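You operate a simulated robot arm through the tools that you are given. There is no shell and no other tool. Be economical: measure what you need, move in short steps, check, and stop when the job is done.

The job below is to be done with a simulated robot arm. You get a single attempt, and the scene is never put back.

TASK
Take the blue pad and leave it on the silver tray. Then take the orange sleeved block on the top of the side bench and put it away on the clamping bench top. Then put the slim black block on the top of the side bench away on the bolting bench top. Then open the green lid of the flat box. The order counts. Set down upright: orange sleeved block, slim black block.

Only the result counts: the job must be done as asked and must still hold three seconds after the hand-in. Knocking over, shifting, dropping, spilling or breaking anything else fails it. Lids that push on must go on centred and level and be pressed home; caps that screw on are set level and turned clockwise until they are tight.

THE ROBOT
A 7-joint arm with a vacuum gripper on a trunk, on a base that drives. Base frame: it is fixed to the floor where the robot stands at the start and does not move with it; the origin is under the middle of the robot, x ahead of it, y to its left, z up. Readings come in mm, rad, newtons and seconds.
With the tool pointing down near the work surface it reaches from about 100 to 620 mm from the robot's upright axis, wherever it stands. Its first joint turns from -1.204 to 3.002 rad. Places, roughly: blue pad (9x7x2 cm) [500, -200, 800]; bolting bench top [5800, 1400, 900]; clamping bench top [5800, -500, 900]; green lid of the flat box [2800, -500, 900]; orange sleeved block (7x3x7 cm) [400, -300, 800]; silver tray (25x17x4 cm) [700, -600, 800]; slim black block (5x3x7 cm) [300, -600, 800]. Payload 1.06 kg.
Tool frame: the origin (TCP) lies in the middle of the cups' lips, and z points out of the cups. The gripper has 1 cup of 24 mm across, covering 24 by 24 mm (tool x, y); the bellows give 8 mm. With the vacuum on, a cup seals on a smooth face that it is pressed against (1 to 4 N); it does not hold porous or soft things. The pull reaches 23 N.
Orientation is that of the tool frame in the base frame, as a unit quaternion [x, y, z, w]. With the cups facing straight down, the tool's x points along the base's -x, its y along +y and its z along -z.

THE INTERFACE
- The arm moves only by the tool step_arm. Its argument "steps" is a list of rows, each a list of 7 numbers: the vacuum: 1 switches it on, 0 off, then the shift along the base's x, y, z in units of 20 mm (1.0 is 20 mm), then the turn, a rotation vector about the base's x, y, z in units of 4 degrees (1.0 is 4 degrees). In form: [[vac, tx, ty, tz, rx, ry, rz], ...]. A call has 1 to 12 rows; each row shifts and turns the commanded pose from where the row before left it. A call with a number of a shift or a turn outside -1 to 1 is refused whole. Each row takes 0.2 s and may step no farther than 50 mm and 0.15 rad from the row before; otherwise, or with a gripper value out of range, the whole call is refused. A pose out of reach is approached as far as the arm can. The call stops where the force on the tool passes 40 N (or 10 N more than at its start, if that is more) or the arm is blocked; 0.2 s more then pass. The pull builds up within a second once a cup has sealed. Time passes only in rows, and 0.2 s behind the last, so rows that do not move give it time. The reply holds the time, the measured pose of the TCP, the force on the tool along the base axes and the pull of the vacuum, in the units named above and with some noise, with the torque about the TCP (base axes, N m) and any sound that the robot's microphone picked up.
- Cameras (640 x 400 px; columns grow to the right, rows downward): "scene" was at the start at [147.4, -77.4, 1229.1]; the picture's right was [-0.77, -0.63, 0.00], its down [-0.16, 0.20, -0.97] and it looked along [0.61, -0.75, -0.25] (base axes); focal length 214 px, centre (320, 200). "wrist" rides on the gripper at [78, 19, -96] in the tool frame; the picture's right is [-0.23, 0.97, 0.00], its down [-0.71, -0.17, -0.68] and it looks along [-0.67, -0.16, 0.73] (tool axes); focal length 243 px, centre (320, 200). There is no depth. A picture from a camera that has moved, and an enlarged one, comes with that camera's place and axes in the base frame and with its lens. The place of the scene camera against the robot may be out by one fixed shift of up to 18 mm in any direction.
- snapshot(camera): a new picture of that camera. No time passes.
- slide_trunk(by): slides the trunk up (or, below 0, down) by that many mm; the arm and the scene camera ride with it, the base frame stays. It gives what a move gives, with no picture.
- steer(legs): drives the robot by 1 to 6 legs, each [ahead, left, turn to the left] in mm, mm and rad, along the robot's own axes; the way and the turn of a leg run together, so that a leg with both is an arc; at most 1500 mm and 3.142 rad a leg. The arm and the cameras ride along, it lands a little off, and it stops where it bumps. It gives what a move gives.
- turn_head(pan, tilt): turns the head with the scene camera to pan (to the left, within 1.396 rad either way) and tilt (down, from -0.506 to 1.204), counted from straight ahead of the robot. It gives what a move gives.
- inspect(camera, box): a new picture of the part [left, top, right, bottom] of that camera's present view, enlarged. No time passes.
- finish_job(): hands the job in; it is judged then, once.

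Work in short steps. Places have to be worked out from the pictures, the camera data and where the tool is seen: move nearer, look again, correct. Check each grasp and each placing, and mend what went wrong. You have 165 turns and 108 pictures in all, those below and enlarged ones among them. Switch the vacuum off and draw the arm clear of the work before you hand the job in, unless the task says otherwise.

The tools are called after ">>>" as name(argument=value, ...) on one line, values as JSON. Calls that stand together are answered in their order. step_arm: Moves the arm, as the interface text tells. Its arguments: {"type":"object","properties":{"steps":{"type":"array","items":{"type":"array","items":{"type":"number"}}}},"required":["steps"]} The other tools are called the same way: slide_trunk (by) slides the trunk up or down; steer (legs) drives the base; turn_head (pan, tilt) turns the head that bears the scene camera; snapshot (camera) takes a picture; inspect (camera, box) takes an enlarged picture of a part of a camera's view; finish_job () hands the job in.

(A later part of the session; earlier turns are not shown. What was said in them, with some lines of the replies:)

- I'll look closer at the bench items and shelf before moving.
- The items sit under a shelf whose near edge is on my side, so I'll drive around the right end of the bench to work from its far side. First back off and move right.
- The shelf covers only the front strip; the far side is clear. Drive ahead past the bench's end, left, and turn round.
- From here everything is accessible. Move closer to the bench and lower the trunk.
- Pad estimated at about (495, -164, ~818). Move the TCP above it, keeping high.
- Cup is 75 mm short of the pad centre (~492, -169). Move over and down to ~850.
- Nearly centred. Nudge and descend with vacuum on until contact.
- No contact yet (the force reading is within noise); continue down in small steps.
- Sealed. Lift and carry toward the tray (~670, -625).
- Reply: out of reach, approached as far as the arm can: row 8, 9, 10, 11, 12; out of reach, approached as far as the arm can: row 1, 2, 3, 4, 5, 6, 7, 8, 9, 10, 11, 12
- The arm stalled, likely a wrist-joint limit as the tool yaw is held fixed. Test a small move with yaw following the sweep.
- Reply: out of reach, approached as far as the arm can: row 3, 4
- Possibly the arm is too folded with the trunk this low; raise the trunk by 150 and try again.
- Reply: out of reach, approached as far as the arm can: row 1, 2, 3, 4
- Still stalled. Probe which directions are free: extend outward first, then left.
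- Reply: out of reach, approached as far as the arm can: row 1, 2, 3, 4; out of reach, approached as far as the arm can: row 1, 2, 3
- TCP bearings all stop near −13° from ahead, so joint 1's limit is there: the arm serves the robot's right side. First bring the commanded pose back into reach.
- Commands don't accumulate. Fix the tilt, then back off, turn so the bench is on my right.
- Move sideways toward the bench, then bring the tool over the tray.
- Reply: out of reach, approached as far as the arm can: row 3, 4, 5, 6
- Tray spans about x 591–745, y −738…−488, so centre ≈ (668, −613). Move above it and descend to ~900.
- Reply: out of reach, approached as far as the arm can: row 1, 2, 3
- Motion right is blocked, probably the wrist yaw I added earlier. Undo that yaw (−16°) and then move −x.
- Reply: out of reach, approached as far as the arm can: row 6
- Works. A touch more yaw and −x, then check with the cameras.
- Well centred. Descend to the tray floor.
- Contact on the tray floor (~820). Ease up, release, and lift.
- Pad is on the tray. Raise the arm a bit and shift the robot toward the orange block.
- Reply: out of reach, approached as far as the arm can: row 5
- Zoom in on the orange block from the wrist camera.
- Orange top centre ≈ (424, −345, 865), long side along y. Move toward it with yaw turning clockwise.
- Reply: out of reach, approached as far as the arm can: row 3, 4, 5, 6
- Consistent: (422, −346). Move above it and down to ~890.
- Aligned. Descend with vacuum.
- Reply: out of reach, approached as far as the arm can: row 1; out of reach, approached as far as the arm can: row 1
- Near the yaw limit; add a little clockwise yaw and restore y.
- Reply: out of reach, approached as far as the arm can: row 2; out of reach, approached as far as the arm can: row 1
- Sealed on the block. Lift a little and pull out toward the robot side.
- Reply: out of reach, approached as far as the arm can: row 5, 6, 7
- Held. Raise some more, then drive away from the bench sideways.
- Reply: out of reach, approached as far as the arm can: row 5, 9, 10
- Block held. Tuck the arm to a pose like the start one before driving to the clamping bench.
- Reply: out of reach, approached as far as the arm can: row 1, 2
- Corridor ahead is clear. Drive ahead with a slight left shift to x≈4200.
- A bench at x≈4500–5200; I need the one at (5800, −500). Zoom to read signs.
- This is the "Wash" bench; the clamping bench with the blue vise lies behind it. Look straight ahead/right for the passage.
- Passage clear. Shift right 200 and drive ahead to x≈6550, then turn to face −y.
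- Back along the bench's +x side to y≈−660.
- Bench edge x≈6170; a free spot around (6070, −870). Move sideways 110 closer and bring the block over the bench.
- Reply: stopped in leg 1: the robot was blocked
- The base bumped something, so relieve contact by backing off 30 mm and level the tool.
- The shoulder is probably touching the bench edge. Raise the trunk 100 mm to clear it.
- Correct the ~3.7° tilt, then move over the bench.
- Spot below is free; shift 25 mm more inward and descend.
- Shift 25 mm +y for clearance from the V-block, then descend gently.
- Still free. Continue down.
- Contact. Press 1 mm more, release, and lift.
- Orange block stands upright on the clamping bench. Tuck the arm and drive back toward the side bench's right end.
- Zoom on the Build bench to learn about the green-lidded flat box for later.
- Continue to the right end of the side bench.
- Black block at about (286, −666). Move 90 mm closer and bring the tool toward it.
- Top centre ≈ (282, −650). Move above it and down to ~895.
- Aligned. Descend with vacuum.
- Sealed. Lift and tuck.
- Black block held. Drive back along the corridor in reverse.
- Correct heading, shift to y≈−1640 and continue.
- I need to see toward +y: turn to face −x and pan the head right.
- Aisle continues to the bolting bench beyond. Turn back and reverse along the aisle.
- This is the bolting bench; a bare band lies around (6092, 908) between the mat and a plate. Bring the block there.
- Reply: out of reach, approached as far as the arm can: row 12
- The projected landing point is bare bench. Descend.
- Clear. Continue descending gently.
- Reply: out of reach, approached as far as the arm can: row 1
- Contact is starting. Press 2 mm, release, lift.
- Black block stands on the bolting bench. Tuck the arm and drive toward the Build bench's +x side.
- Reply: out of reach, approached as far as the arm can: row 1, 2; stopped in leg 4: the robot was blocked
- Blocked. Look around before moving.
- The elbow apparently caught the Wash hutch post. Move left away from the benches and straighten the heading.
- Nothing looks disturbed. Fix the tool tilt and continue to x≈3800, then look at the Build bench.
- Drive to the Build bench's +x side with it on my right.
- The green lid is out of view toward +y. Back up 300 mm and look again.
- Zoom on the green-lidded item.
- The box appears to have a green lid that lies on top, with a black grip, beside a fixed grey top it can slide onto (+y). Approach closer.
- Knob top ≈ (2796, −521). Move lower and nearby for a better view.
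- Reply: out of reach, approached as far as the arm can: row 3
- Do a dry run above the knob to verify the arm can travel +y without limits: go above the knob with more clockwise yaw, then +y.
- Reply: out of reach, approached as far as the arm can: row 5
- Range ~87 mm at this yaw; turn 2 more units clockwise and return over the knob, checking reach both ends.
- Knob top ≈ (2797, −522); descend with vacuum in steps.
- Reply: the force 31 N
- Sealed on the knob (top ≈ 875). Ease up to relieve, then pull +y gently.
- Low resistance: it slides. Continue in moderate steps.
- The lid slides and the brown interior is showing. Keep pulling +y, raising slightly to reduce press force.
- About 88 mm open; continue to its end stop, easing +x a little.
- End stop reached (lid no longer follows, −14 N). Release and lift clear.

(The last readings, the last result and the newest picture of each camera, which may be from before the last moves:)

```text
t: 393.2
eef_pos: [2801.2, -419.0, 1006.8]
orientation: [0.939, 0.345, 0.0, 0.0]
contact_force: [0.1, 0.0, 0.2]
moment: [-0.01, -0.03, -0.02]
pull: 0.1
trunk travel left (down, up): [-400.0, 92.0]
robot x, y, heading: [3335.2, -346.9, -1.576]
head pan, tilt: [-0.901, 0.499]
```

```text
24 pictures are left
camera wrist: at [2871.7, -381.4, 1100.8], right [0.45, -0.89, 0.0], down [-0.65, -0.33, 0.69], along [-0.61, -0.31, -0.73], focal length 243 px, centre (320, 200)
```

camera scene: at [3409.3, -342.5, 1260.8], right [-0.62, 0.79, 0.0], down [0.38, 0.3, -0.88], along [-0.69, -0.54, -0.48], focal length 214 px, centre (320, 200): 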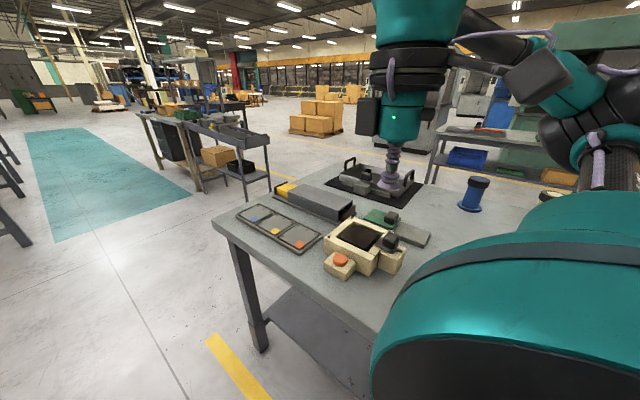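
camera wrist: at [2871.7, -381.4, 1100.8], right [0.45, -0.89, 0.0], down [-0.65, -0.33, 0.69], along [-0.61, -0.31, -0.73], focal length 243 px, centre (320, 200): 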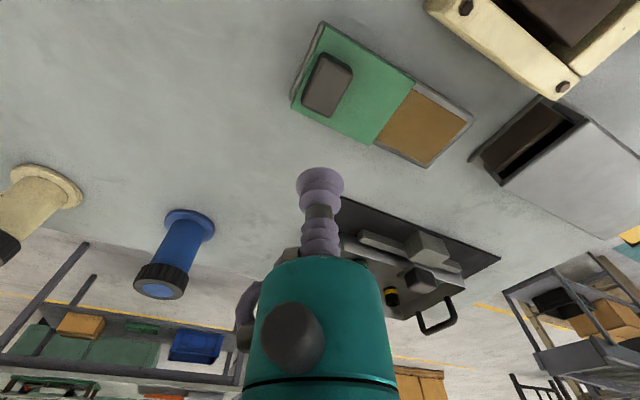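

Lid now lies fully over the grey top, with the compartment exposed. Draw the arm clear and hand in.

>>> step_arm(steps=[[0, 0, 0, 1, 0, 0, 0.5], [0, 0, 0, 1, 0, 0, 0.5], [0, 0, 0, 1, 0, 0, 0.5], [0, 0.5, -0.5, 1, 0, 0, 1], [0, 0.5, -0.5, 1, 0, 0, 1], [0, 0.5, -0.5, 0.5, 0, 0, 1], [0, 0.5, -0.5, 0, 0, 0, 1]])

>>> steer(legs=[[0, 250, 0]])

>>> snapshot(camera="scene")

```text
t: 394.8
eef_pos: [2851.0, -466.8, 1113.3]
orientation: [0.855, 0.519, 0.0, 0.0]
contact_force: [0.1, 0.5, 0.5]
moment: [-0.02, -0.01, -0.01]
pull: 0.0
out of reach, approached as far as the arm can: row 5, 6
trunk travel left (down, up): [-400.0, 92.0]
robot x, y, heading: [3331.5, -347.6, -1.571]
head pan, tilt: [-0.901, 0.499]
```

```text
t: 397.6
eef_pos: [3102.6, -468.9, 1114.2]
orientation: [0.854, 0.52, 0.0, 0.001]
contact_force: [0.7, -0.6, -0.2]
moment: [0.02, 0.02, -0.01]
pull: 0.1
trunk travel left (down, up): [-400.0, 92.0]
robot x, y, heading: [3581.2, -349.9, -1.573]
head pan, tilt: [-0.901, 0.499]
```

```text
23 pictures are left
camera scene: at [3510.8, -484.2, 1260.8], right [-0.62, 0.78, 0.0], down [0.37, 0.3, -0.88], along [-0.69, -0.55, -0.48], focal length 214 px, centre (320, 200)
```

scene: 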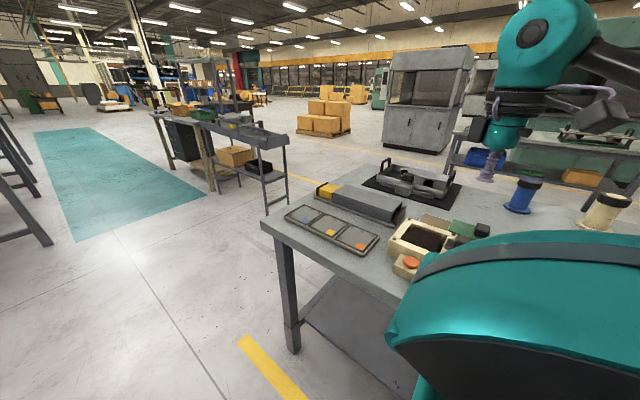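

Everything is placed, the vacuum is off and the arm is clear, so I hand in.

>>> finish_job()

```text
The job is handed in.
```

I did all four steps in the order you gave and handed the job in with the vacuum off and the arm clear; I haven't been shown the judge's result.

- **Blue pad:** it lies flat on the silver tray.
- **Orange sleeved block:** it stands upright on the clamping bench top. I read that bench's "Clamping" sign.
- **Slim black block:** it stands upright on the bolting bench top. I identified that bench by its position and the torque card on it, as I never saw its sign.
- **Green lid:** it is slid fully open to its end stop, with the compartment exposed.

The robot was blocked twice while driving. The first was beside the clamping bench, probably the shoulder against the bench edge. The second was by the Wash bench, where the elbow probably caught a post of the shelf over it. I backed off both times, and the later pictures showed nothing moved, though I did not check either bench closely afterwards.
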